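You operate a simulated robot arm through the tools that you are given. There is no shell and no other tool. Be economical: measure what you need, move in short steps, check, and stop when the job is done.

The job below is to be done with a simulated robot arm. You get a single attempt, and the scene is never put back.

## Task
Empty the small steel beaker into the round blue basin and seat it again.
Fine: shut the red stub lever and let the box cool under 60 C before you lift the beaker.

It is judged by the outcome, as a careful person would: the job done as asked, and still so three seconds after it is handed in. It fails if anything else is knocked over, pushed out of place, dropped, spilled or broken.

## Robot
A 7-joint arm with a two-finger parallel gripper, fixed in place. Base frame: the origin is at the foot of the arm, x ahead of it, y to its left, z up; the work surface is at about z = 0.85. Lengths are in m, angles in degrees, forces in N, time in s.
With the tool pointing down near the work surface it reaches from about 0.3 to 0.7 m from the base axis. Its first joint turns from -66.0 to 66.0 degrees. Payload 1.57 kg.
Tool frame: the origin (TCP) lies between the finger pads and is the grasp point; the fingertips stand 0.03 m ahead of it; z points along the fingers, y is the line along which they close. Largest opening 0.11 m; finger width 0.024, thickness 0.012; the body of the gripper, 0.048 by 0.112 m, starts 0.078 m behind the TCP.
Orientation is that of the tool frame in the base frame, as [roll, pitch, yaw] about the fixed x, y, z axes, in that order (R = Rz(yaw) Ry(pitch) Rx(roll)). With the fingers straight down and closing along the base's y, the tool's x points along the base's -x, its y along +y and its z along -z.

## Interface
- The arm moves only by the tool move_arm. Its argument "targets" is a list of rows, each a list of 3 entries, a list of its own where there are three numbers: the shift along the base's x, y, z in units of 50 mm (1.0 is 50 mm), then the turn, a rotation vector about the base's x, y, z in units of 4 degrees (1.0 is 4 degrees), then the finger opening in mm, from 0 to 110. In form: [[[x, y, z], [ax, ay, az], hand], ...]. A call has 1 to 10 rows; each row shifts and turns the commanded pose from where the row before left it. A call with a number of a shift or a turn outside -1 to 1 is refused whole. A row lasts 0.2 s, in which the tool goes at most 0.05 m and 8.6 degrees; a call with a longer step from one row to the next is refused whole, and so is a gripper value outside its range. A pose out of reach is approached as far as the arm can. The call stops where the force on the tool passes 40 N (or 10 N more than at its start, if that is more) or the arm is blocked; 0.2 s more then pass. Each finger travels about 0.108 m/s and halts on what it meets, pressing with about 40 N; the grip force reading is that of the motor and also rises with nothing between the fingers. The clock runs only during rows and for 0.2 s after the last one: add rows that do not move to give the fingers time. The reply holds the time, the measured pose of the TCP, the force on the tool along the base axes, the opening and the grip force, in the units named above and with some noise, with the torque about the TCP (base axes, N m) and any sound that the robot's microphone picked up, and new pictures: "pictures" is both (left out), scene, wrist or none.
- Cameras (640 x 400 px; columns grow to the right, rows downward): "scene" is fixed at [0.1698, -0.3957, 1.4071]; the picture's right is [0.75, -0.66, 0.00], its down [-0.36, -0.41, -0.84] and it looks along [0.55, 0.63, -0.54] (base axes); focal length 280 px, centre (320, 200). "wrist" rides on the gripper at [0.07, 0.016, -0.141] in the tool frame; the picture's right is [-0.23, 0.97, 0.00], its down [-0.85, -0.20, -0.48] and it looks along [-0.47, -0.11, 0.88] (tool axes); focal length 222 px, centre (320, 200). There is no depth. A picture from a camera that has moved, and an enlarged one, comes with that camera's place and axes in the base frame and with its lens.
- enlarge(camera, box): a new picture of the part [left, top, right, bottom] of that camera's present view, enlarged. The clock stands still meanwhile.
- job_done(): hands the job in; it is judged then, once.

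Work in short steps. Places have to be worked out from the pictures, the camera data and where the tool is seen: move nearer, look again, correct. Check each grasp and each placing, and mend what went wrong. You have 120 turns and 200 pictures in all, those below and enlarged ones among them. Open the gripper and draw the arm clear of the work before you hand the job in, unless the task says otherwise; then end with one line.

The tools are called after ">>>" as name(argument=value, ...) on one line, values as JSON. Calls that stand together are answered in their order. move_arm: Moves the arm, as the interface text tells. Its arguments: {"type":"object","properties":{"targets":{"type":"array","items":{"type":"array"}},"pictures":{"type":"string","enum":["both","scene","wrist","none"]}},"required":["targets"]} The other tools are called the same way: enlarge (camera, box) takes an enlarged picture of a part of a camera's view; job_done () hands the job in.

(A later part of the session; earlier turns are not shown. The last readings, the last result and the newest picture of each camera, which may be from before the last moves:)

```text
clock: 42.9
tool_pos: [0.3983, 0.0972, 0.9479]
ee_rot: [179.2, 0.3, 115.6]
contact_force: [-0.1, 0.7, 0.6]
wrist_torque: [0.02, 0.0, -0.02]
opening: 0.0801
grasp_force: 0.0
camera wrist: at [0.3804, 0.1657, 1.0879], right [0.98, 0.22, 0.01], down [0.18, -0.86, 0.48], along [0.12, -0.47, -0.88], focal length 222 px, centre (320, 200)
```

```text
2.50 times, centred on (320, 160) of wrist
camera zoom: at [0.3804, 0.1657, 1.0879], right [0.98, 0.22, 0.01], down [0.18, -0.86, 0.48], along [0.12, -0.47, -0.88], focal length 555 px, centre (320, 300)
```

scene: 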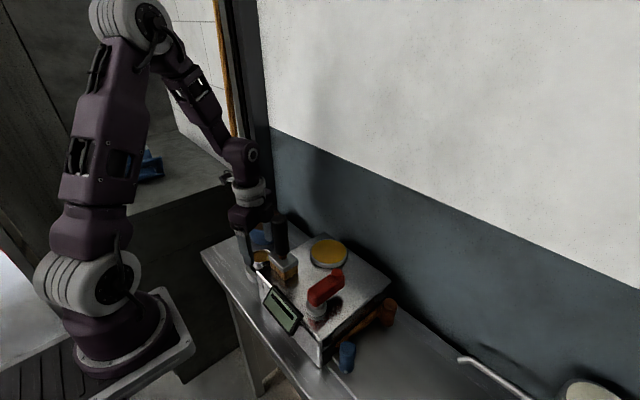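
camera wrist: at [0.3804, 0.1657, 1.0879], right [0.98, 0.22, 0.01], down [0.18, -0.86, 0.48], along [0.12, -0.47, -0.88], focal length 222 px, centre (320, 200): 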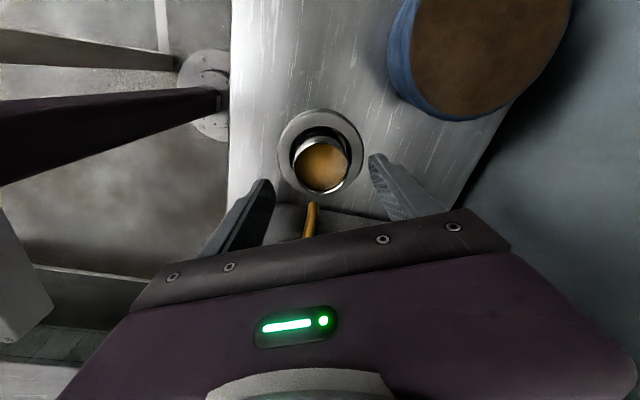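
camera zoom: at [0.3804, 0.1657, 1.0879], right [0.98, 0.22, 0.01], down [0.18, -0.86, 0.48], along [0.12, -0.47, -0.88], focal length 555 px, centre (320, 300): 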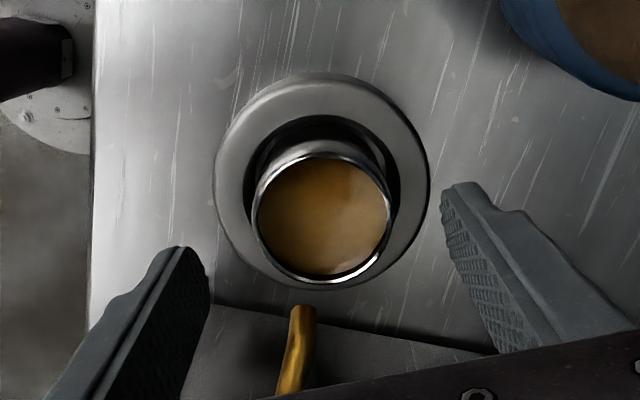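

The rim is centred between the fingertips and the spout is clear. I'll descend to TCP z≈0.911, with tips just above the ring, and close.

>>> move_arm(targets=[[[0.02, 0.01, -0.35], [0, 0, 0], 80], [[0, 0, -0.37], [0, 0, 0], 80], [[0, 0, 0], [0, 0, 0], 66]], pictures="both")

>>> enlarge(camera="scene", box=[225, 215, 305, 275])

>>> enlarge(camera="wrist", box=[200, 80, 440, 240])

```text
clock: 43.6
tool_pos: [0.3988, 0.0979, 0.9126]
ee_rot: [179.3, 0.2, 115.8]
contact_force: [-0.2, 0.1, 0.4]
wrist_torque: [0.0, 0.0, 0.0]
opening: 0.0661
grasp_force: 0.1
camera wrist: at [0.3813, 0.167, 1.0528], right [0.98, 0.22, 0.01], down [0.18, -0.86, 0.48], along [0.12, -0.47, -0.88], focal length 222 px, centre (320, 200)
```

scene: 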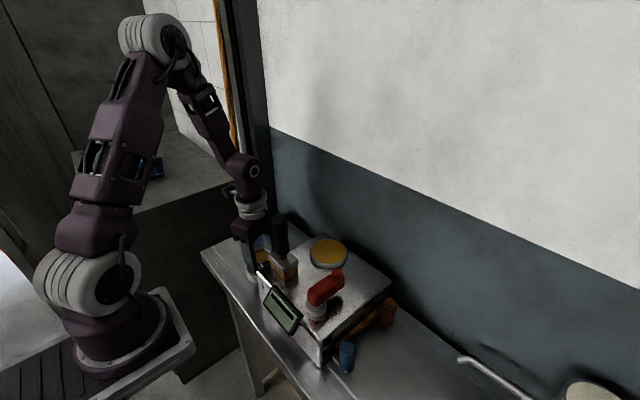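
wrist: 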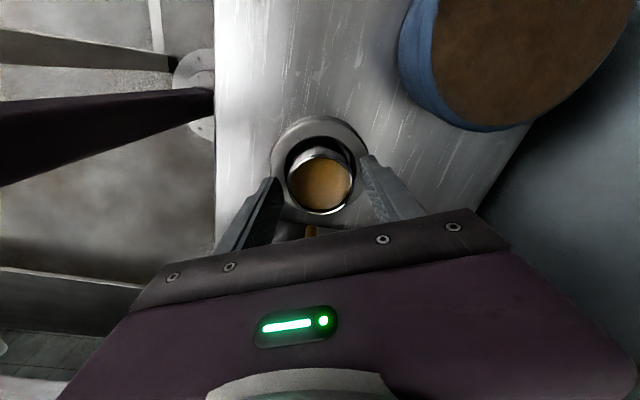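

```text
6.67 times, centred on (265, 245) of scene
camera zoom: at [0.1699, -0.3957, 1.4071], right [0.75, -0.66, 0.0], down [-0.36, -0.41, -0.84], along [0.55, 0.63, -0.54], focal length 1869 px, centre (687, -100)
```

zoom: 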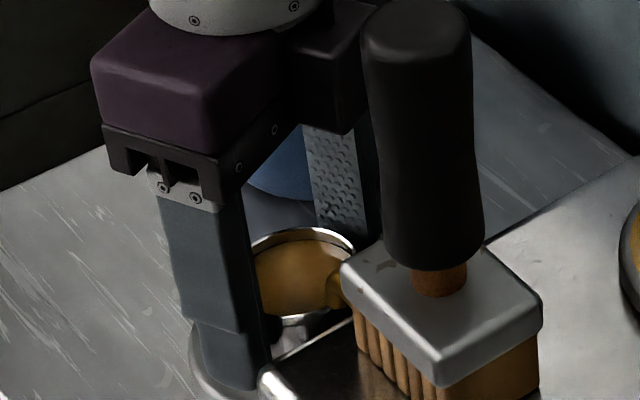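

```text
2.50 times, centred on (320, 160) of wrist
camera zoom: at [0.3813, 0.167, 1.0528], right [0.98, 0.22, 0.01], down [0.18, -0.86, 0.48], along [0.12, -0.47, -0.88], focal length 555 px, centre (320, 300)
```

zoom: 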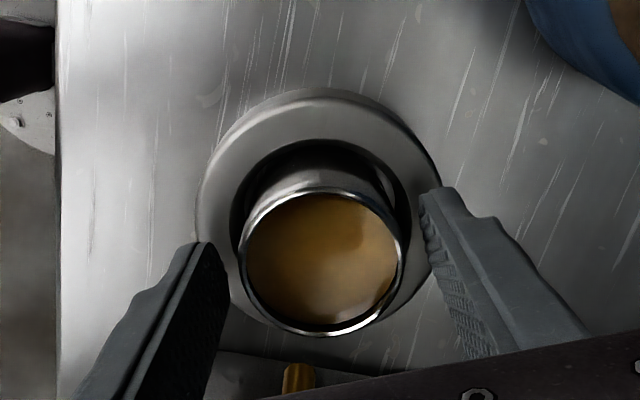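

Fingers flank the beaker and the tips are above the ring. Closing.

>>> move_arm(targets=[[[0, 0, 0], [0, 0, 0], 56], [[0, 0, 0], [0, 0, 0], 50], [[0, 0, 0], [0, 0, 0], 40], [[0, 0, 0], [0, 0, 0], 30], [[0, 0, 0], [0, 0, 0], 30]], pictures="wrist")

>>> enlarge(camera="wrist", box=[200, 80, 440, 240])

```text
clock: 44.9
tool_pos: [0.398, 0.098, 0.9128]
ee_rot: [179.3, 0.2, 115.6]
contact_force: [-0.6, -0.2, -0.1]
wrist_torque: [0.03, 0.02, -0.02]
opening: 0.0498
grasp_force: 40.1
camera wrist: at [0.3813, 0.167, 1.0531], right [0.98, 0.22, 0.01], down [0.18, -0.86, 0.48], along [0.12, -0.47, -0.88], focal length 222 px, centre (320, 200)
```

wrist: 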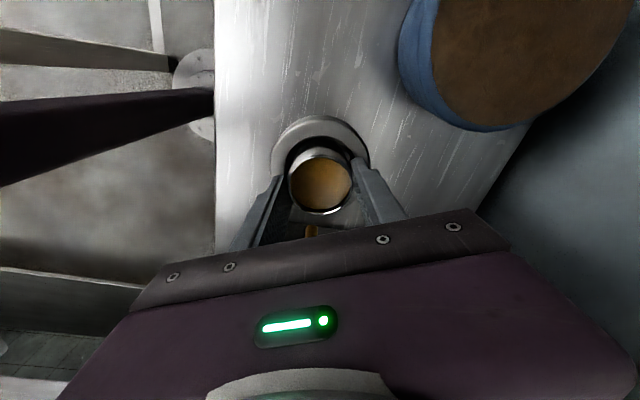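

```text
2.50 times, centred on (320, 160) of wrist
camera zoom: at [0.3813, 0.167, 1.0531], right [0.98, 0.22, 0.01], down [0.18, -0.86, 0.48], along [0.12, -0.47, -0.88], focal length 555 px, centre (320, 300)
```

zoom: 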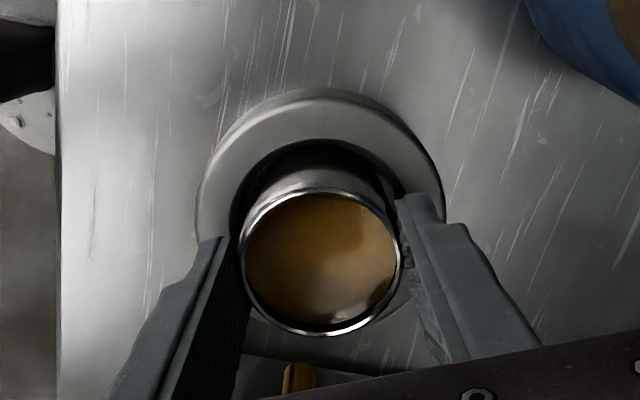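

Gripped at 49.8 mm with 40 N and the liquid is level. I'll shift 4 mm away from the spout while lifting slowly.

>>> move_arm(targets=[[[0, 0.08, 0.02], [0, 0, 0], 30], [[0, 0, 0.15], [0, 0, 0], 30], [[0, 0.04, 0.2], [0, 0, 0], 30], [[0, 0.05, 0.25], [0, 0, 0], 30]], pictures="wrist")

>>> enlarge(camera="scene", box=[225, 215, 305, 275])

```text
clock: 45.9
tool_pos: [0.4011, 0.1065, 0.944]
ee_rot: [179.2, 0.2, 115.8]
contact_force: [-0.8, 0.3, -0.3]
wrist_torque: [-0.01, 0.01, -0.01]
opening: 0.0287
grasp_force: 0.1
camera wrist: at [0.3827, 0.1752, 1.0838], right [0.98, 0.22, 0.02], down [0.18, -0.86, 0.48], along [0.12, -0.46, -0.88], focal length 222 px, centre (320, 200)
```

wrist: 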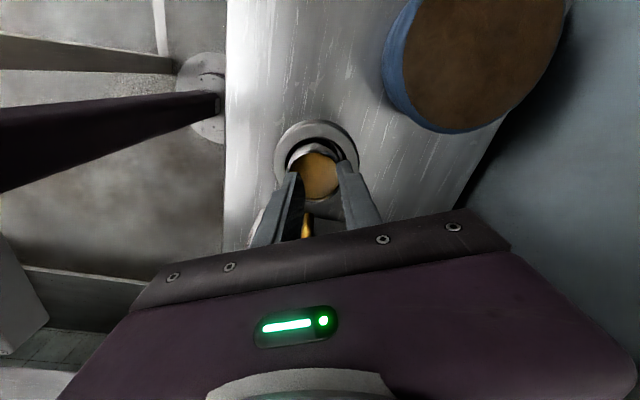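

```text
6.67 times, centred on (265, 245) of scene
camera zoom: at [0.1699, -0.3957, 1.4071], right [0.75, -0.66, 0.0], down [-0.36, -0.41, -0.84], along [0.55, 0.63, -0.54], focal length 1869 px, centre (687, -100)
```

zoom: 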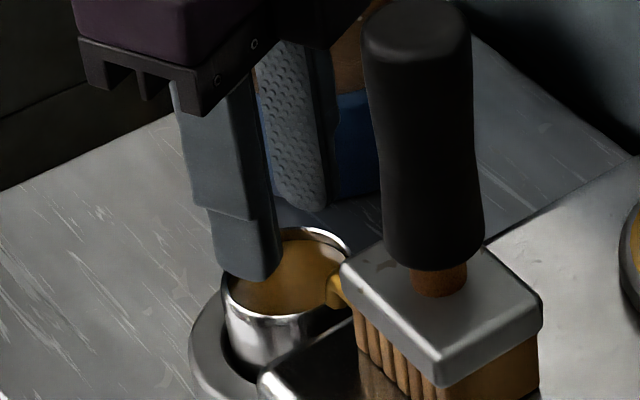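

The grip slipped: the fingers are now empty above the rim, and the beaker still appears seated. I'll look closely at its state before retrying.

>>> move_arm(targets=[[[0, 0, 0.6], [0, 0, 0], 50], [[0, 0, 0.6], [0, 0, 0], 80]], pictures="wrist")

>>> enlarge(camera="wrist", box=[250, 70, 390, 190])

>>> enlarge(camera="scene", box=[235, 235, 299, 275])

```text
clock: 46.5
tool_pos: [0.3993, 0.104, 1.004]
ee_rot: [179.2, 0.2, 115.8]
contact_force: [-0.6, 0.1, -0.7]
wrist_torque: [0.01, 0.02, 0.02]
opening: 0.0803
grasp_force: 0.3
camera wrist: at [0.3817, 0.174, 1.144], right [0.98, 0.22, 0.01], down [0.18, -0.86, 0.48], along [0.12, -0.47, -0.88], focal length 222 px, centre (320, 200)
```

wrist: 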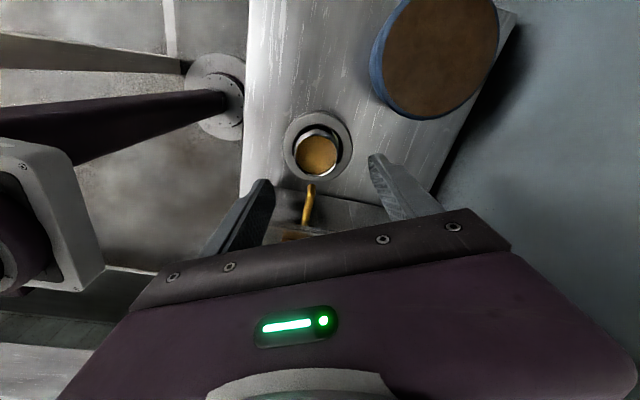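

```text
3.33 times, centred on (320, 130) of wrist
camera zoom: at [0.3817, 0.174, 1.144], right [0.98, 0.22, 0.01], down [0.18, -0.86, 0.48], along [0.12, -0.47, -0.88], focal length 740 px, centre (320, 433)
```

zoom: 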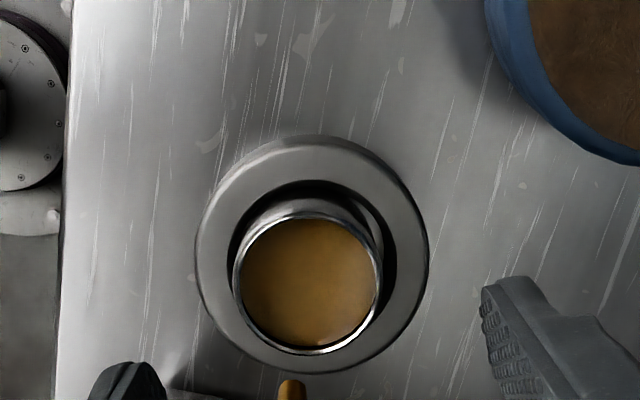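

```text
10.00 times, centred on (267, 255) of scene
camera zoom: at [0.1698, -0.3957, 1.4071], right [0.75, -0.66, 0.0], down [-0.36, -0.41, -0.84], along [0.55, 0.63, -0.54], focal length 2804 px, centre (850, -350)
```

zoom: 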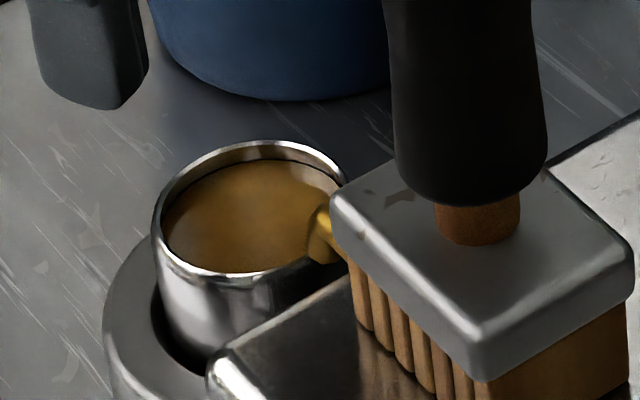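

The beaker sits in its ring with no spill and has moved about 2 mm away from the spout, to (0.397,0.0985). The slip most likely came from my sideways shift jamming it against the ring. I'll regrasp centred and slightly deeper, then lift straight up.

>>> move_arm(targets=[[[-0.04, -0.1, -0.6], [0, 0, 0], 80], [[0, 0, -0.6], [0, 0, 0], 80], [[0, 0, -0.5], [0, 0, 0], 74], [[0, 0, -0.2], [0, 0, 0], 66]], pictures="wrist")

>>> enlarge(camera="wrist", box=[230, 90, 410, 240])

>>> enlarge(camera="scene", box=[235, 235, 299, 275])

```text
clock: 47.5
tool_pos: [0.3972, 0.1001, 0.9065]
ee_rot: [179.3, 0.2, 115.6]
contact_force: [-1.3, -0.4, -0.3]
wrist_torque: [-0.01, -0.02, 0.01]
opening: 0.0659
grasp_force: 0.1
camera wrist: at [0.3786, 0.1688, 1.0471], right [0.98, 0.22, 0.01], down [0.18, -0.86, 0.48], along [0.12, -0.47, -0.88], focal length 222 px, centre (320, 200)
```

wrist: 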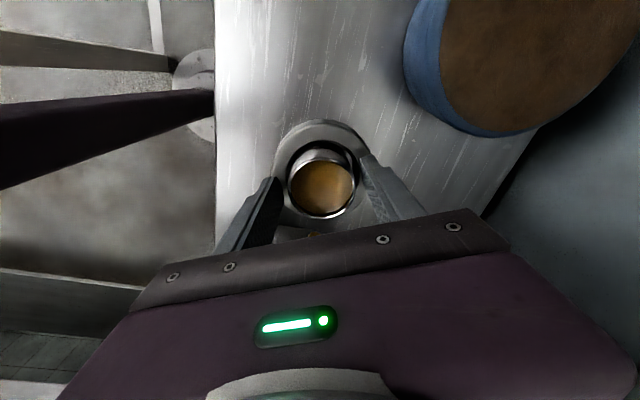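

```text
2.67 times, centred on (320, 165) of wrist
camera zoom: at [0.3786, 0.1688, 1.0471], right [0.98, 0.22, 0.01], down [0.18, -0.86, 0.48], along [0.12, -0.47, -0.88], focal length 592 px, centre (320, 293)
```

zoom: 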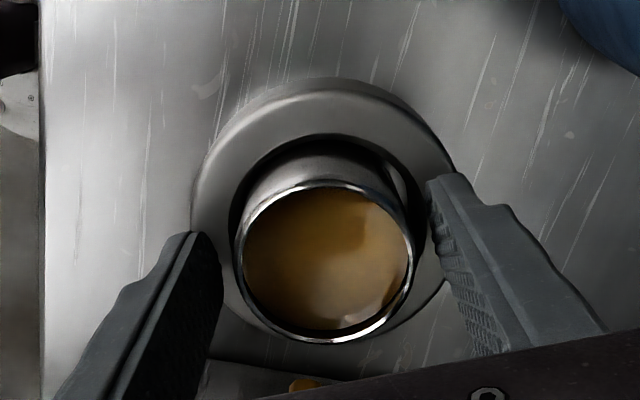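

```text
10.00 times, centred on (267, 255) of scene
camera zoom: at [0.1698, -0.3957, 1.4071], right [0.75, -0.66, 0.0], down [-0.36, -0.41, -0.84], along [0.55, 0.63, -0.54], focal length 2804 px, centre (850, -350)
```

zoom: 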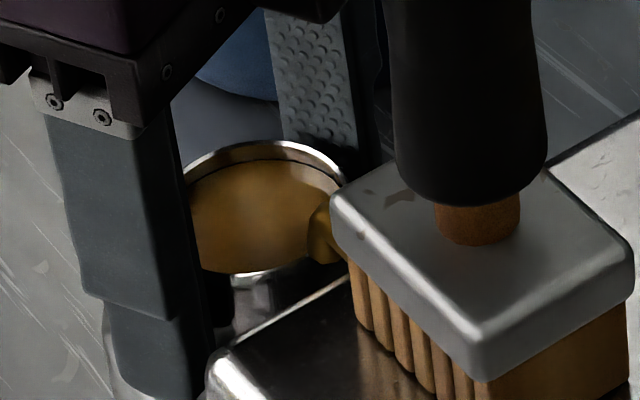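

Well centred. I'll go 3 mm lower while watching force, then close and lift straight in small steps.

>>> move_arm(targets=[[[0, 0, -0.06], [0, 0, 0], 60], [[0, 0, 0], [0, 0, 0], 50], [[0, 0, 0], [0, 0, 0], 30], [[0, 0, 0], [0, 0, 0], 20], [[0, 0, 0], [0, 0, 0], 10]], pictures="none")

>>> move_arm(targets=[[[0, 0, 0.1], [0, 0, 0], 10], [[0, 0, 0.1], [0, 0, 0], 10]], pictures="wrist")

```text
clock: 48.6
tool_pos: [0.397, 0.101, 0.9054]
ee_rot: [179.3, 0.2, 115.8]
contact_force: [-0.6, 0.0, -0.4]
wrist_torque: [-0.02, 0.05, 0.02]
opening: 0.0502
grasp_force: 40.3
```

```text
clock: 49.2
tool_pos: [0.398, 0.1019, 0.9154]
ee_rot: [179.3, 0.2, 115.7]
contact_force: [0.1, -2.6, -3.0]
wrist_torque: [-0.12, 0.01, 0.02]
opening: 0.05
grasp_force: 40.1
camera wrist: at [0.3791, 0.1703, 1.0557], right [0.98, 0.22, 0.01], down [0.18, -0.86, 0.48], along [0.11, -0.47, -0.88], focal length 222 px, centre (320, 200)
```

wrist: 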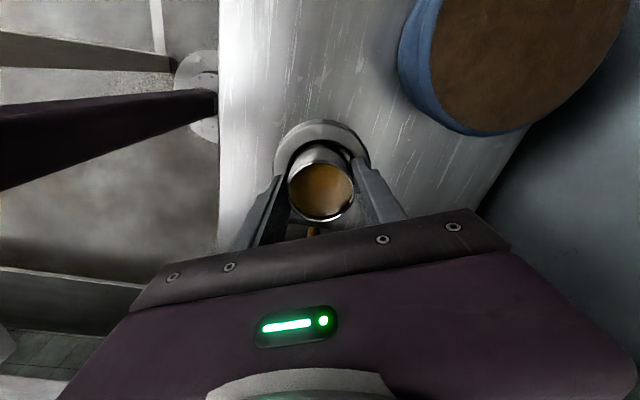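

The beaker is rising with the hand (about 3 N of weight). There's a small sideways force, so I'll check the spout gap before going on.

>>> enlarge(camera="wrist", box=[260, 110, 390, 250])

>>> enlarge(camera="scene", box=[235, 235, 299, 275])

```text
2.86 times, centred on (325, 180) of wrist
camera zoom: at [0.3791, 0.1703, 1.0557], right [0.98, 0.22, 0.01], down [0.18, -0.86, 0.48], along [0.11, -0.47, -0.88], focal length 635 px, centre (306, 257)
```

zoom: 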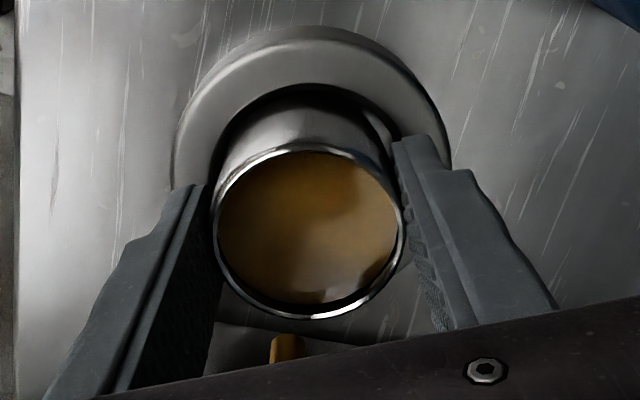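

```text
10.00 times, centred on (267, 255) of scene
camera zoom: at [0.1699, -0.3958, 1.4071], right [0.75, -0.66, 0.0], down [-0.36, -0.41, -0.84], along [0.55, 0.63, -0.54], focal length 2804 px, centre (850, -350)
```

zoom: 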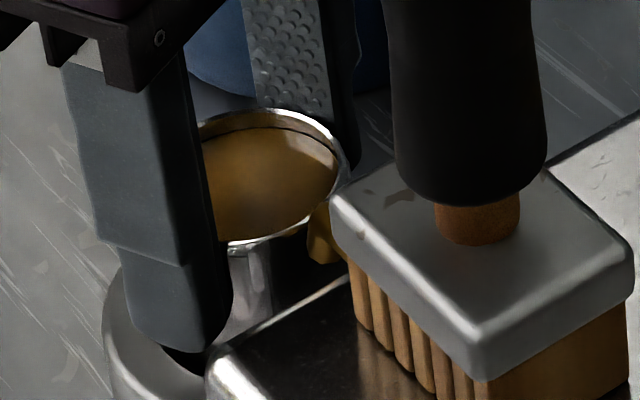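

The rim has risen past the spout tip and the beaker is level. Continuing straight up.

>>> move_arm(targets=[[[0, 0, 0.15], [0, 0, 0], 10], [[0, 0, 0.2], [0, 0, 0], 10], [[0, 0, 0.2], [0, 0, 0], 10]], pictures="wrist")

>>> enlarge(camera="scene", box=[225, 215, 305, 275])

```text
clock: 50.0
tool_pos: [0.3963, 0.1029, 0.944]
ee_rot: [179.3, 0.3, 115.7]
contact_force: [0.6, -0.3, -1.3]
wrist_torque: [0.0, -0.02, 0.01]
opening: 0.0497
grasp_force: 39.5
camera wrist: at [0.3786, 0.1702, 1.0838], right [0.98, 0.22, 0.01], down [0.18, -0.86, 0.48], along [0.12, -0.47, -0.88], focal length 222 px, centre (320, 200)
```

wrist: 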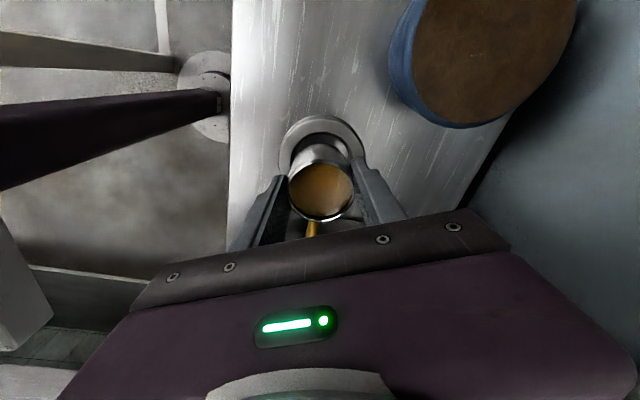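

```text
6.67 times, centred on (265, 245) of scene
camera zoom: at [0.1699, -0.3957, 1.4071], right [0.75, -0.66, 0.0], down [-0.36, -0.41, -0.84], along [0.55, 0.63, -0.54], focal length 1869 px, centre (687, -100)
```

zoom: 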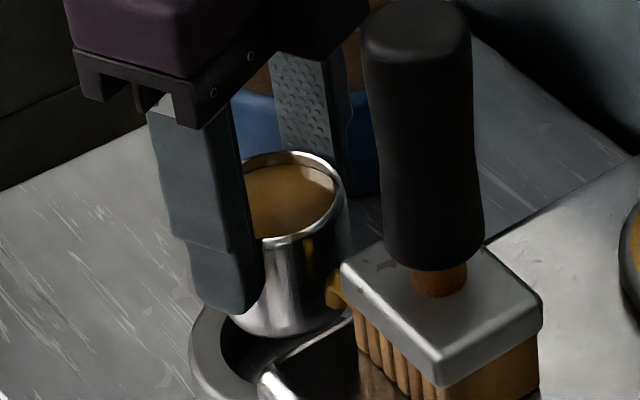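

Held firmly at 49.7 mm and level, clear of the ring. I'll raise it smoothly to z≈1.09 and then carry it toward the basin.

>>> move_arm(targets=[[[0, 0, 0.3], [0, 0, 0], 10], [[0, 0, 0.4], [0, 0, 0], 10], [[0, 0, 0.5], [0, 0, 0], 10], [[0, 0, 0.5], [0, 0, 0], 10], [[0, 0, 0.5], [0, 0, 0], 10], [[0, 0, 0.4], [0, 0, 0], 10], [[0, 0, 0.2], [0, 0, 0], 10]], pictures="none")

>>> move_arm(targets=[[[0.1, 0.12, 0], [0, 0, 0.6], 10], [[0.2, 0.22, 0], [0, 0, 0.6], 10], [[0.26, 0.3, 0], [0, 0, 0.6], 10], [[0.26, 0.3, 0], [0, 0, 0.6], 10], [[0.26, 0.3, 0], [0, 0, 0.6], 10], [[0.26, 0.3, 0], [0, 0, 0.6], 10], [[0.18, 0.2, 0], [0, 0, 0.6], 10], [[0.1, 0.1, 0], [0, 0, 0.6], 10]], pictures="both")

```text
clock: 51.6
tool_pos: [0.3971, 0.1004, 1.0821]
ee_rot: [179.3, 0.2, 115.5]
contact_force: [0.2, 0.2, -1.2]
wrist_torque: [-0.01, 0.0, 0.02]
opening: 0.0497
grasp_force: 40.0
```

```text
clock: 53.5
tool_pos: [0.4776, 0.1939, 1.0849]
ee_rot: [179.3, 0.2, 135.0]
contact_force: [0.0, -0.1, -0.9]
wrist_torque: [0.04, 0.01, -0.01]
opening: 0.0499
grasp_force: 40.0
camera wrist: at [0.4381, 0.2533, 1.2246], right [0.85, 0.53, 0.01], down [0.46, -0.75, 0.48], along [0.26, -0.4, -0.88], focal length 222 px, centre (320, 200)
```

scene: 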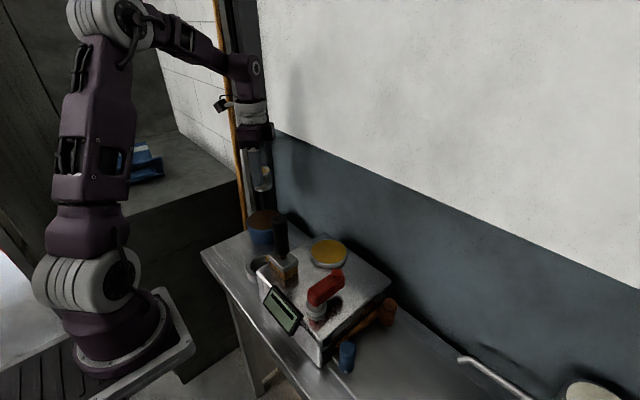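
wrist: 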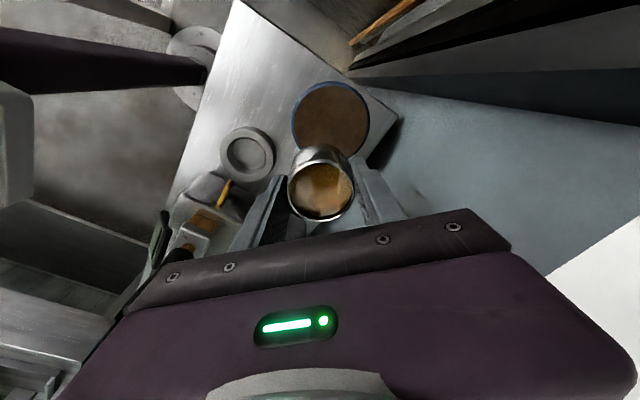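

From several views the basin's top is nearer z≈0.90, centred at about (0.485,0.219), so I need to shift ~(+12,+20) mm before tilting. Then I'll recheck from above.

>>> move_arm(targets=[[[0.06, 0.1, -0.05], [0, 0, 0], 10], [[0.12, 0.2, -0.1], [0, 0, 0], 10], [[0.06, 0.1, -0.1], [0, 0, 0], 10]], pictures="wrist")

>>> enlarge(camera="wrist", box=[240, 60, 420, 230])

>>> enlarge(camera="scene", box=[220, 130, 320, 270])

```text
clock: 54.2
tool_pos: [0.4903, 0.2147, 1.0718]
ee_rot: [179.2, 0.2, 134.8]
contact_force: [-0.2, -0.4, -1.6]
wrist_torque: [-0.01, -0.01, -0.01]
opening: 0.0501
grasp_force: 39.9
camera wrist: at [0.4503, 0.2747, 1.2117], right [0.85, 0.53, 0.01], down [0.46, -0.75, 0.48], along [0.26, -0.4, -0.88], focal length 222 px, centre (320, 200)
```

wrist: 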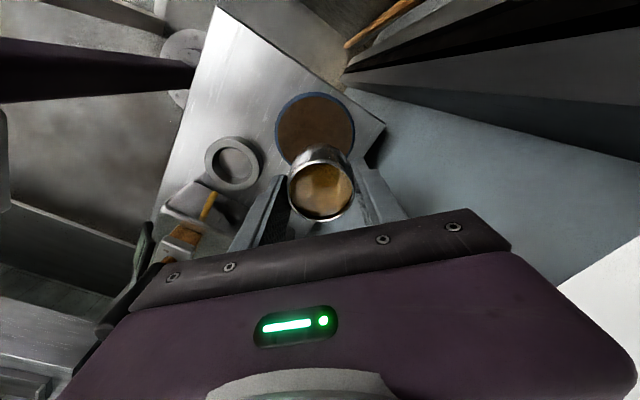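

```text
2.35 times, centred on (330, 145) of wrist
camera zoom: at [0.4503, 0.2747, 1.2117], right [0.85, 0.53, 0.01], down [0.46, -0.75, 0.48], along [0.26, -0.4, -0.88], focal length 523 px, centre (296, 329)
```

zoom: 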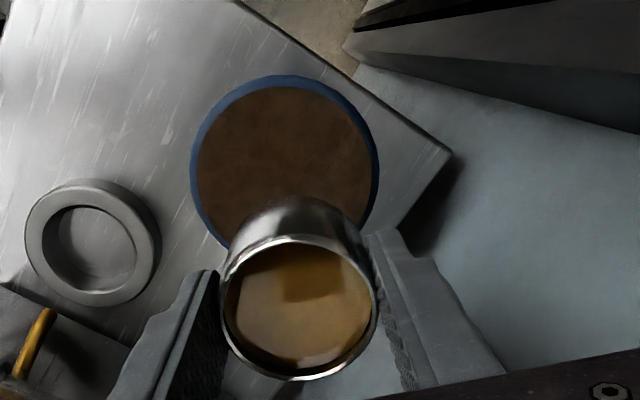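

```text
2.86 times, centred on (270, 200) of scene
camera zoom: at [0.1699, -0.3957, 1.4071], right [0.75, -0.66, 0.0], down [-0.36, -0.41, -0.84], along [0.55, 0.63, -0.54], focal length 801 px, centre (463, 200)
```

zoom: 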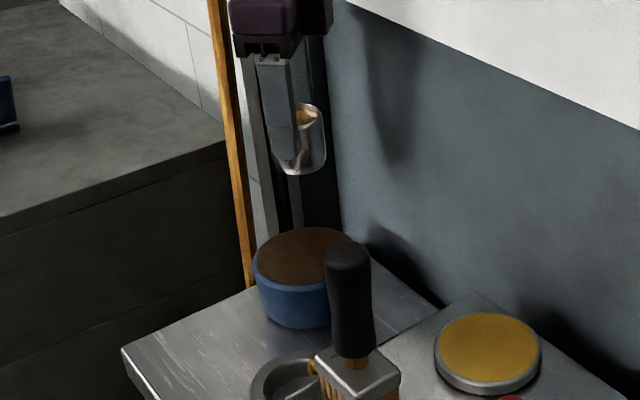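

Basin centre confirmed at ≈(0.482,0.220), radius 54 mm. The beaker mouth is above it with the pour lip on the inner side. I'll start the tilt slowly.

>>> move_arm(targets=[[[0, 0, 0], [-0.42, -0.42, 0], 10], [[0, 0, 0], [-0.42, -0.42, 0], 10], [[0, 0, 0], [-0.42, -0.42, 0], 10], [[0, 0, 0], [-0.42, -0.42, 0], 10], [[0, 0, 0], [-0.42, -0.42, 0], 10], [[0, 0, 0], [-0.42, -0.42, 0], 10], [[0, 0, 0], [-0.42, -0.42, 0], 10], [[0, 0, 0], [-0.42, -0.42, 0], 10], [[0, 0, 0], [-0.42, -0.42, 0], 10], [[0, 0, 0], [-0.42, -0.42, 0], 10]], pictures="wrist")

>>> enlarge(camera="scene", box=[220, 130, 320, 270])

```text
clock: 56.5
tool_pos: [0.4898, 0.2147, 1.0706]
ee_rot: [179.2, 24.1, 134.8]
contact_force: [-0.2, -0.1, -1.5]
wrist_torque: [0.02, 0.02, -0.03]
opening: 0.0499
grasp_force: 39.8
camera wrist: at [0.4148, 0.3098, 1.1705], right [0.83, 0.54, 0.1], down [0.27, -0.56, 0.78], along [0.48, -0.62, -0.61], focal length 222 px, centre (320, 200)
```

wrist: 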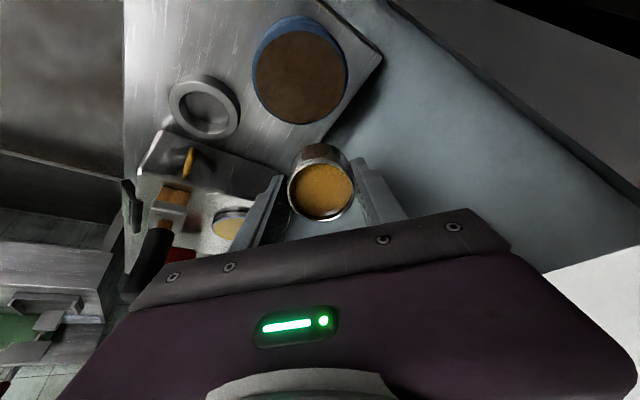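

```text
2.86 times, centred on (270, 200) of scene
camera zoom: at [0.1699, -0.3957, 1.4071], right [0.75, -0.66, 0.0], down [-0.36, -0.41, -0.84], along [0.55, 0.63, -0.54], focal length 801 px, centre (463, 200)
```

zoom: 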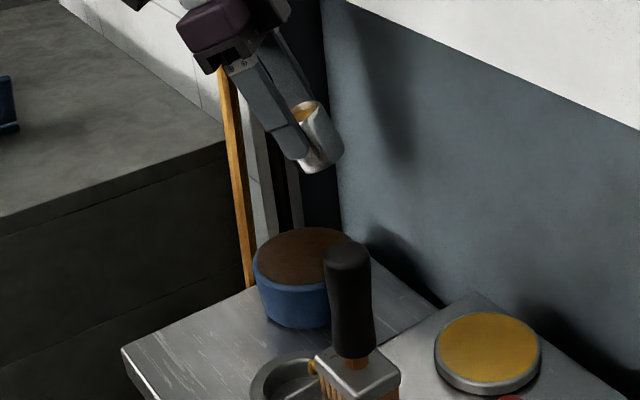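

The tilt is proceeding with no spill. Continuing.

>>> move_arm(targets=[[[0, 0, 0], [-0.5, -0.5, 0], 10], [[0, 0, 0], [-0.5, -0.5, 0], 10], [[0, 0, 0], [-0.5, -0.5, 0], 10], [[0, 0, 0], [-0.5, -0.5, 0], 10], [[0, 0, 0], [-0.5, -0.5, 0], 10], [[0, 0, 0], [-0.5, -0.5, 0], 10], [[0, 0, 0], [-0.5, -0.5, 0], 10], [[0, 0, 0], [-0.5, -0.5, 0], 10], [[0, 0, 0], [-0.5, -0.5, 0], 10], [[0, 0, 0], [-0.5, -0.5, 0], 10]], pictures="wrist")

>>> enlarge(camera="scene", box=[220, 130, 320, 270])

```text
clock: 58.6
tool_pos: [0.49, 0.2115, 1.0694]
ee_rot: [179.0, 52.2, 134.7]
contact_force: [-0.6, 0.1, -0.5]
wrist_torque: [0.04, 0.03, 0.0]
opening: 0.0496
grasp_force: 39.9
camera wrist: at [0.3908, 0.3318, 1.101], right [0.78, 0.6, 0.19], down [-0.04, -0.25, 0.97], along [0.62, -0.76, -0.17], focal length 222 px, centre (320, 200)
```

wrist: 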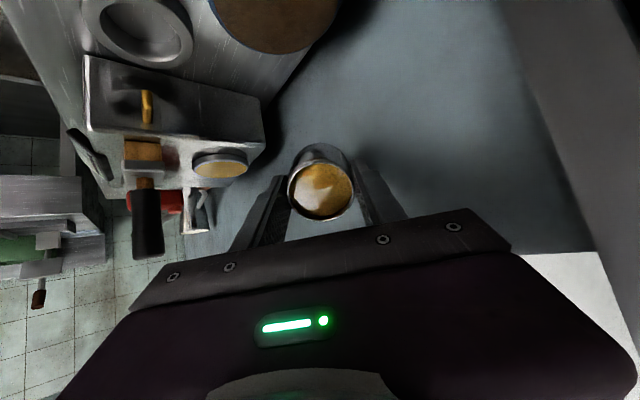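

```text
2.86 times, centred on (270, 200) of scene
camera zoom: at [0.1699, -0.3957, 1.4071], right [0.75, -0.66, 0.0], down [-0.36, -0.41, -0.84], along [0.55, 0.63, -0.54], focal length 801 px, centre (463, 200)
```

zoom: 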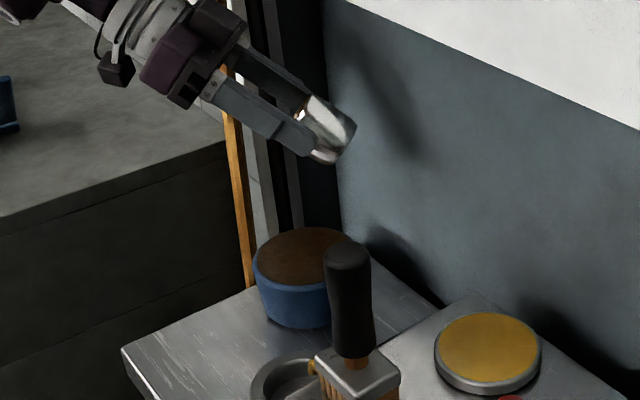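

Continuing the tilt, with a 3 mm correction in y.

>>> move_arm(targets=[[[0, 0.03, 0], [-0.5, -0.5, 0], 10], [[0, 0.03, 0], [-0.5, -0.5, 0], 10], [[0, 0, 0], [-0.5, -0.5, 0], 10], [[0, 0, 0], [-0.5, -0.5, 0], 10], [[0, 0, 0], [-0.5, -0.5, 0], 10], [[0, 0, 0], [-0.5, -0.5, 0], 10], [[0, 0, 0], [-0.5, -0.5, 0], 10], [[0, 0, 0], [-0.5, -0.5, 0], 10], [[0, 0, 0], [-0.5, -0.5, 0], 10], [[0, 0, 0], [-0.5, -0.5, 0], 10]], pictures="wrist")

>>> enlarge(camera="scene", box=[220, 130, 320, 270])

```text
clock: 60.9
tool_pos: [0.4897, 0.216, 1.0699]
ee_rot: [178.3, 80.7, 133.9]
contact_force: [0.1, 0.1, -1.4]
wrist_torque: [-0.01, 0.05, 0.0]
opening: 0.0499
grasp_force: 40.1
camera wrist: at [0.3932, 0.3331, 1.0241], right [0.71, 0.67, 0.23], down [-0.38, 0.09, 0.92], along [0.6, -0.74, 0.32], focal length 222 px, centre (320, 200)
```

wrist: 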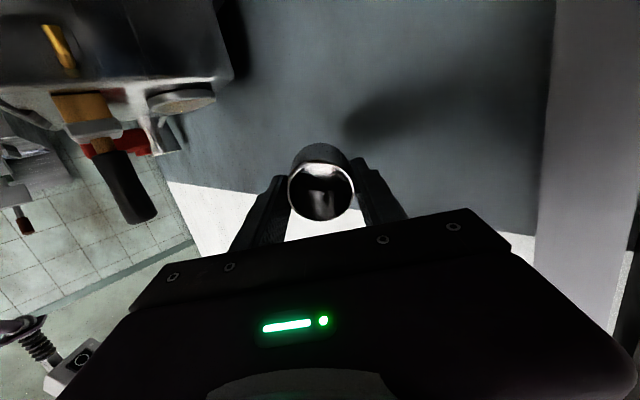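

```text
2.86 times, centred on (270, 200) of scene
camera zoom: at [0.1699, -0.3957, 1.4071], right [0.75, -0.66, 0.0], down [-0.36, -0.41, -0.84], along [0.55, 0.63, -0.54], focal length 801 px, centre (463, 200)
```

zoom: 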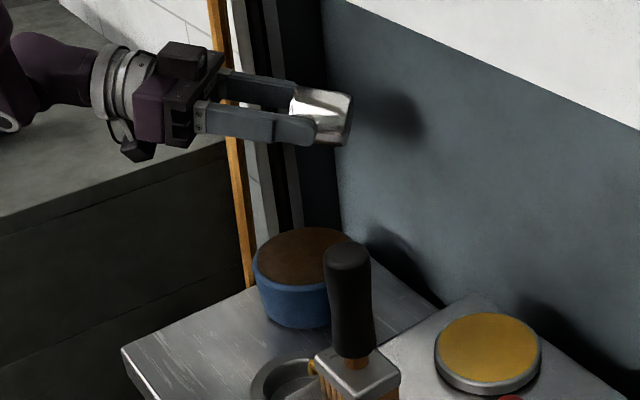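

The interior now looks empty and nothing is on the table. I'll tilt to about 100° and hold briefly to drain it fully.

>>> move_arm(targets=[[[0, 0, 0], [-0.6, -0.6, 0], 10], [[0, 0, 0], [-0.6, -0.6, 0], 10], [[0, 0, 0], [-0.6, -0.6, 0], 10], [[0, 0, 0], [-0.6, -0.6, 0], 10], [[0, 0, 0], [-0.6, -0.6, 0], 10], [[0, 0, 0], [-0.6, -0.6, 0], 10], [[0, 0, 0], [0, 0, 0], 10], [[0, 0, 0], [0, 0, 0], 10], [[0, 0, 0], [0, 0, 0], 10], [[0, 0, 0], [0, 0, 0], 10]], pictures="wrist")

>>> enlarge(camera="wrist", box=[270, 130, 370, 230])

>>> enlarge(camera="scene", box=[220, 190, 320, 290])

```text
clock: 63.0
tool_pos: [0.4898, 0.2166, 1.0709]
ee_rot: [0.0, 79.0, -44.3]
contact_force: [0.3, 0.2, -1.3]
wrist_torque: [0.04, 0.03, 0.01]
opening: 0.0498
grasp_force: 39.1
camera wrist: at [0.4112, 0.3143, 0.9744], right [0.65, 0.73, 0.22], down [-0.59, 0.3, 0.75], along [0.48, -0.62, 0.62], focal length 222 px, centre (320, 200)
```

wrist: 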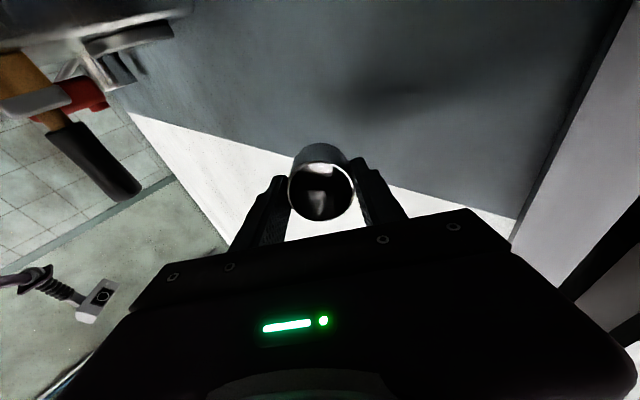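

```text
4.00 times, centred on (320, 180) of wrist
camera zoom: at [0.4112, 0.3143, 0.9744], right [0.65, 0.73, 0.22], down [-0.59, 0.3, 0.75], along [0.48, -0.62, 0.62], focal length 888 px, centre (320, 280)
```

zoom: 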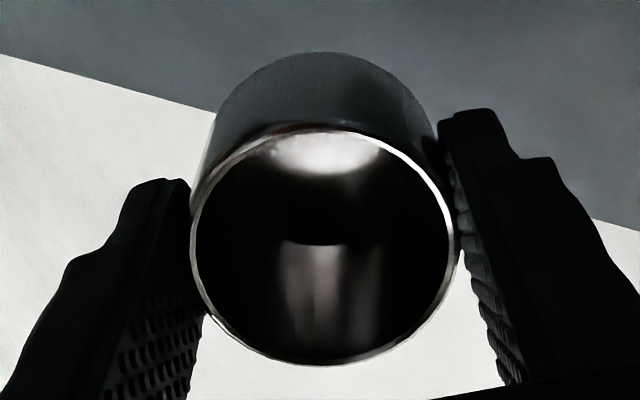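

```text
4.00 times, centred on (270, 240) of scene
camera zoom: at [0.1699, -0.3957, 1.4071], right [0.75, -0.66, 0.0], down [-0.36, -0.41, -0.84], along [0.55, 0.63, -0.54], focal length 1122 px, centre (520, 40)
```

zoom: 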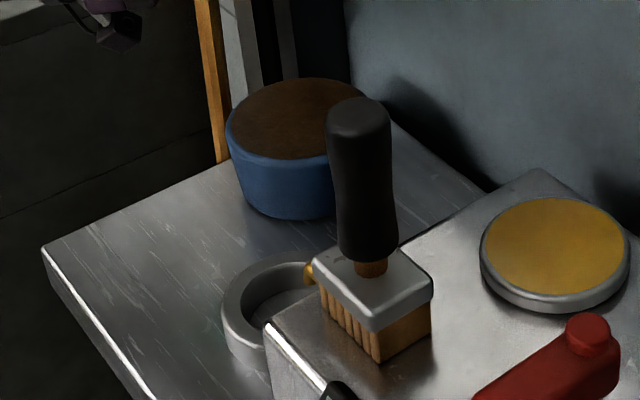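

Empty, with no spill. Reversing the tilt (100.7°) now.

>>> move_arm(targets=[[[0, 0, 0], [0.7, 0.7, 0], 10], [[0, 0, 0], [0.7, 0.7, 0], 10], [[0, 0, 0], [0.7, 0.7, 0], 10], [[0, 0, 0], [0.7, 0.7, 0], 10], [[0, 0, 0], [0.7, 0.7, 0], 10], [[0, 0, 0], [0.7, 0.7, 0], 10], [[0, 0, 0], [0.7, 0.7, 0], 10], [[0, 0, 0], [0.7, 0.7, 0], 10], [[0, 0, 0], [0.7, 0.7, 0], 10], [[0, 0, 0], [0.7, 0.7, 0], 10]], pictures="none")

>>> move_arm(targets=[[[0, 0, 0], [0.7, 0.7, 0], 10], [[0, 0, 0], [0.7, 0.7, 0], 10], [[0, 0, 0], [0.7, 0.7, 0], 10], [[0, 0, 0], [0.7, 0.7, 0], 10], [[0, 0, 0], [0.7, 0.7, 0], 10], [[0, 0, 0], [0.7, 0.7, 0], 10], [[0, 0, 0], [0.7, 0.7, 0], 10], [[0, 0, 0], [0.7, 0.7, 0], 10], [[0, 0, 0], [0.7, 0.7, 0], 10], [[0, 0, 0], [0.7, 0.7, 0], 10]], pictures="none")

>>> move_arm(targets=[[[0, 0, 0], [0.7, 0.7, 0], 10], [[0, 0, 0], [0.7, 0.7, 0], 10], [[0, 0, 0], [0.7, 0.7, 0], 10], [[0, 0, 0], [0.7, 0.7, 0], 10], [[0, 0, 0], [0.7, 0.7, 0], 10], [[0, 0, 0], [0.3, 0.3, 0], 10]], pictures="wrist")

```text
clock: 65.2
tool_pos: [0.4912, 0.2163, 1.0713]
ee_rot: [179.0, 61.2, 134.7]
contact_force: [-0.4, 0.4, -2.0]
wrist_torque: [0.01, 0.05, -0.01]
opening: 0.0499
grasp_force: 40.4
```

```text
clock: 67.5
tool_pos: [0.4882, 0.217, 1.0709]
ee_rot: [179.1, 21.6, 134.7]
contact_force: [0.3, -0.1, -1.2]
wrist_torque: [-0.01, 0.02, 0.0]
opening: 0.0499
grasp_force: 40.1
```

```text
clock: 68.8
tool_pos: [0.4897, 0.2163, 1.0713]
ee_rot: [179.1, 0.2, 134.9]
contact_force: [-1.0, 0.1, -1.8]
wrist_torque: [-0.02, 0.02, 0.01]
opening: 0.05
grasp_force: 40.0
camera wrist: at [0.4503, 0.2757, 1.2116], right [0.85, 0.53, 0.01], down [0.46, -0.75, 0.48], along [0.26, -0.4, -0.88], focal length 222 px, centre (320, 200)
```

wrist: 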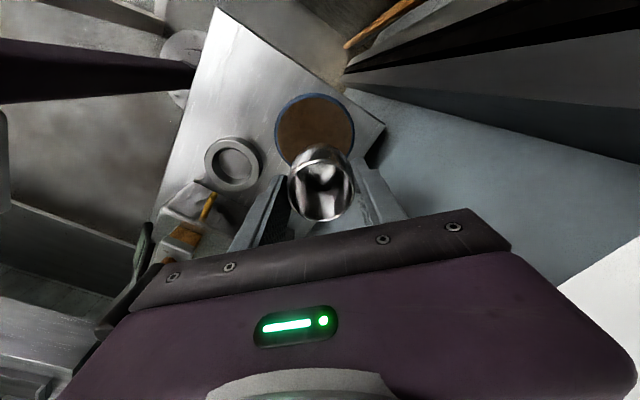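

The beaker is upright and empty. I'll carry it back above the ring and restore the lifting yaw.

>>> move_arm(targets=[[[-0.1, -0.12, 0], [0, 0, -0.6], 10], [[-0.2, -0.25, 0], [0, 0, -0.6], 10], [[-0.3, -0.38, 0], [0, 0, -0.6], 10], [[-0.35, -0.44, 0], [0, 0, -0.6], 10], [[-0.35, -0.44, 0], [0, 0, -0.6], 10], [[-0.25, -0.32, 0], [0, 0, -0.6], 10], [[-0.18, -0.24, 0], [0, 0, -0.6], 10], [[-0.1, -0.12, 0], [0, 0, -0.6], 10]], pictures="none")

>>> move_arm(targets=[[[0, 0, -0.5], [0, 0, 0], 10], [[0, 0, -0.6], [0, 0, 0], 10], [[0, 0, -0.6], [0, 0, 0], 10], [[0, 0, -0.4], [0, 0, 0], 10]], pictures="wrist")

>>> enlarge(camera="scene", box=[225, 215, 305, 275])

```text
clock: 70.7
tool_pos: [0.4011, 0.0999, 1.0712]
ee_rot: [179.3, 0.2, 115.5]
contact_force: [0.5, 0.1, -1.5]
wrist_torque: [0.02, -0.03, -0.01]
opening: 0.0501
grasp_force: 40.5
```

```text
clock: 71.7
tool_pos: [0.3977, 0.1017, 0.9646]
ee_rot: [179.2, 0.2, 115.5]
contact_force: [-0.1, -0.1, -1.4]
wrist_torque: [0.03, -0.02, -0.04]
opening: 0.0498
grasp_force: 40.3
camera wrist: at [0.3802, 0.1707, 1.1053], right [0.98, 0.22, 0.01], down [0.18, -0.86, 0.48], along [0.12, -0.47, -0.88], focal length 222 px, centre (320, 200)
```

wrist: 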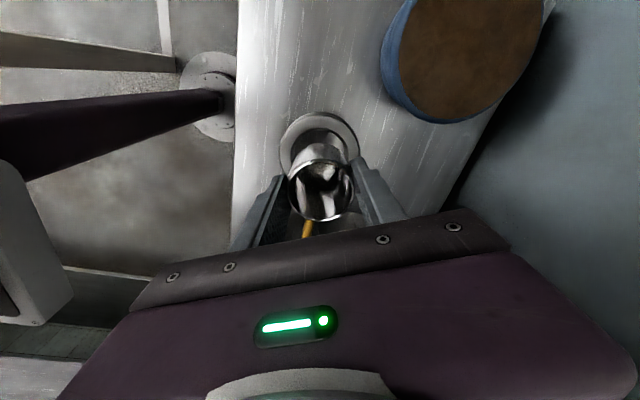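

```text
6.67 times, centred on (265, 245) of scene
camera zoom: at [0.1699, -0.3957, 1.4071], right [0.75, -0.66, 0.0], down [-0.36, -0.41, -0.84], along [0.55, 0.63, -0.54], focal length 1869 px, centre (687, -100)
```

zoom: 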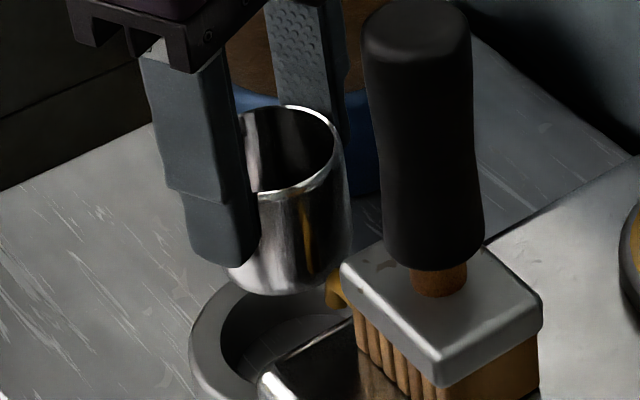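

Aligned as it was on the way up, and the spout is beside the wall. Lowering straight down in small steps.

>>> move_arm(targets=[[[0, 0, -0.25], [0, 0, 0], 10], [[0, 0, -0.25], [0, 0, 0], 10], [[0, 0, -0.25], [0, 0, 0], 10], [[0, 0, -0.15], [0, 0, 0], 10]], pictures="wrist")

>>> enlarge(camera="scene", box=[235, 235, 299, 275])

```text
clock: 72.7
tool_pos: [0.3986, 0.0998, 0.9203]
ee_rot: [179.2, 0.1, 115.7]
contact_force: [0.4, 0.2, -1.0]
wrist_torque: [-0.02, 0.02, 0.01]
opening: 0.0502
grasp_force: 39.9
camera wrist: at [0.3809, 0.1688, 1.0605], right [0.98, 0.22, 0.01], down [0.18, -0.86, 0.48], along [0.12, -0.47, -0.88], focal length 222 px, centre (320, 200)
```

wrist: 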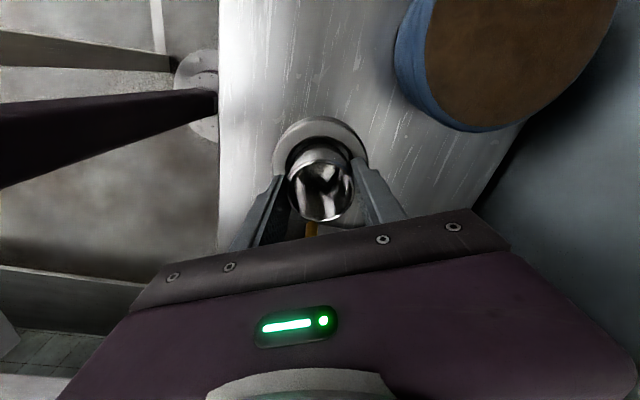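

```text
10.00 times, centred on (267, 255) of scene
camera zoom: at [0.1699, -0.3957, 1.4071], right [0.75, -0.66, 0.0], down [-0.36, -0.41, -0.84], along [0.55, 0.63, -0.54], focal length 2804 px, centre (850, -350)
```

zoom: 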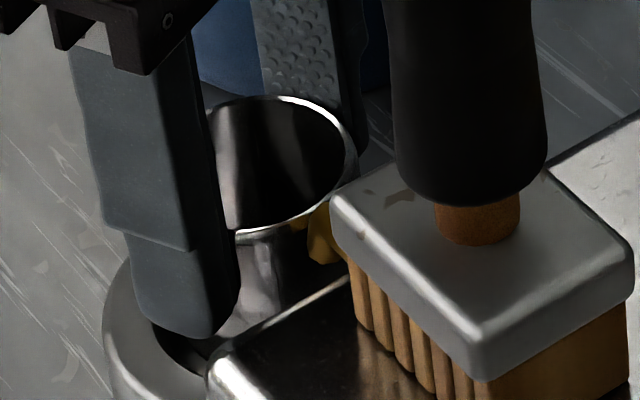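

The beaker is entering the ring freely. Lowering the last ~15 mm.

>>> move_arm(targets=[[[0, 0, -0.1], [0, 0, 0], 10], [[0, 0, -0.1], [0, 0, 0], 10], [[0, 0, -0.08], [0, 0, 0], 10]], pictures="wrist")

>>> enlarge(camera="scene", box=[235, 235, 299, 275])

```text
clock: 73.5
tool_pos: [0.3992, 0.1028, 0.9068]
ee_rot: [179.2, 0.2, 115.6]
contact_force: [0.5, 0.4, -1.2]
wrist_torque: [0.01, 0.0, 0.01]
opening: 0.0501
grasp_force: 40.3
camera wrist: at [0.3813, 0.17, 1.0469], right [0.98, 0.22, 0.01], down [0.18, -0.86, 0.48], along [0.12, -0.47, -0.88], focal length 222 px, centre (320, 200)
```

wrist: 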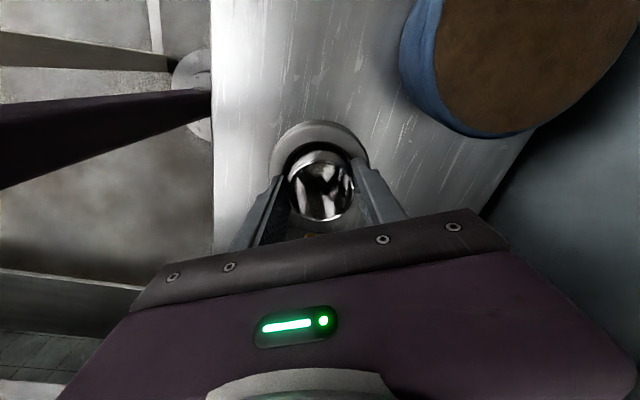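

```text
10.00 times, centred on (267, 255) of scene
camera zoom: at [0.1699, -0.3957, 1.4071], right [0.75, -0.66, 0.0], down [-0.36, -0.41, -0.84], along [0.55, 0.63, -0.54], focal length 2804 px, centre (850, -350)
```

zoom: 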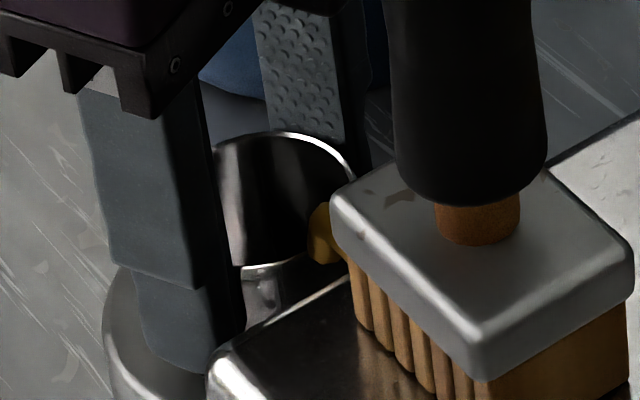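

The hand still carries the weight (−1.2 N), so it's about 2 mm above the floor. Lowering a little more, with a slight −y recentring.

>>> move_arm(targets=[[[0, -0.04, -0.03], [0, 0, 0], 10], [[0, 0, -0.02], [0, 0, 0], 10]], pictures="none")

```text
clock: 74.0
tool_pos: [0.3994, 0.0999, 0.9049]
ee_rot: [179.2, 0.2, 115.7]
contact_force: [-4.1, 0.1, 31.6]
wrist_torque: [-0.25, 0.6, -0.02]
opening: 0.0499
grasp_force: 40.0
```

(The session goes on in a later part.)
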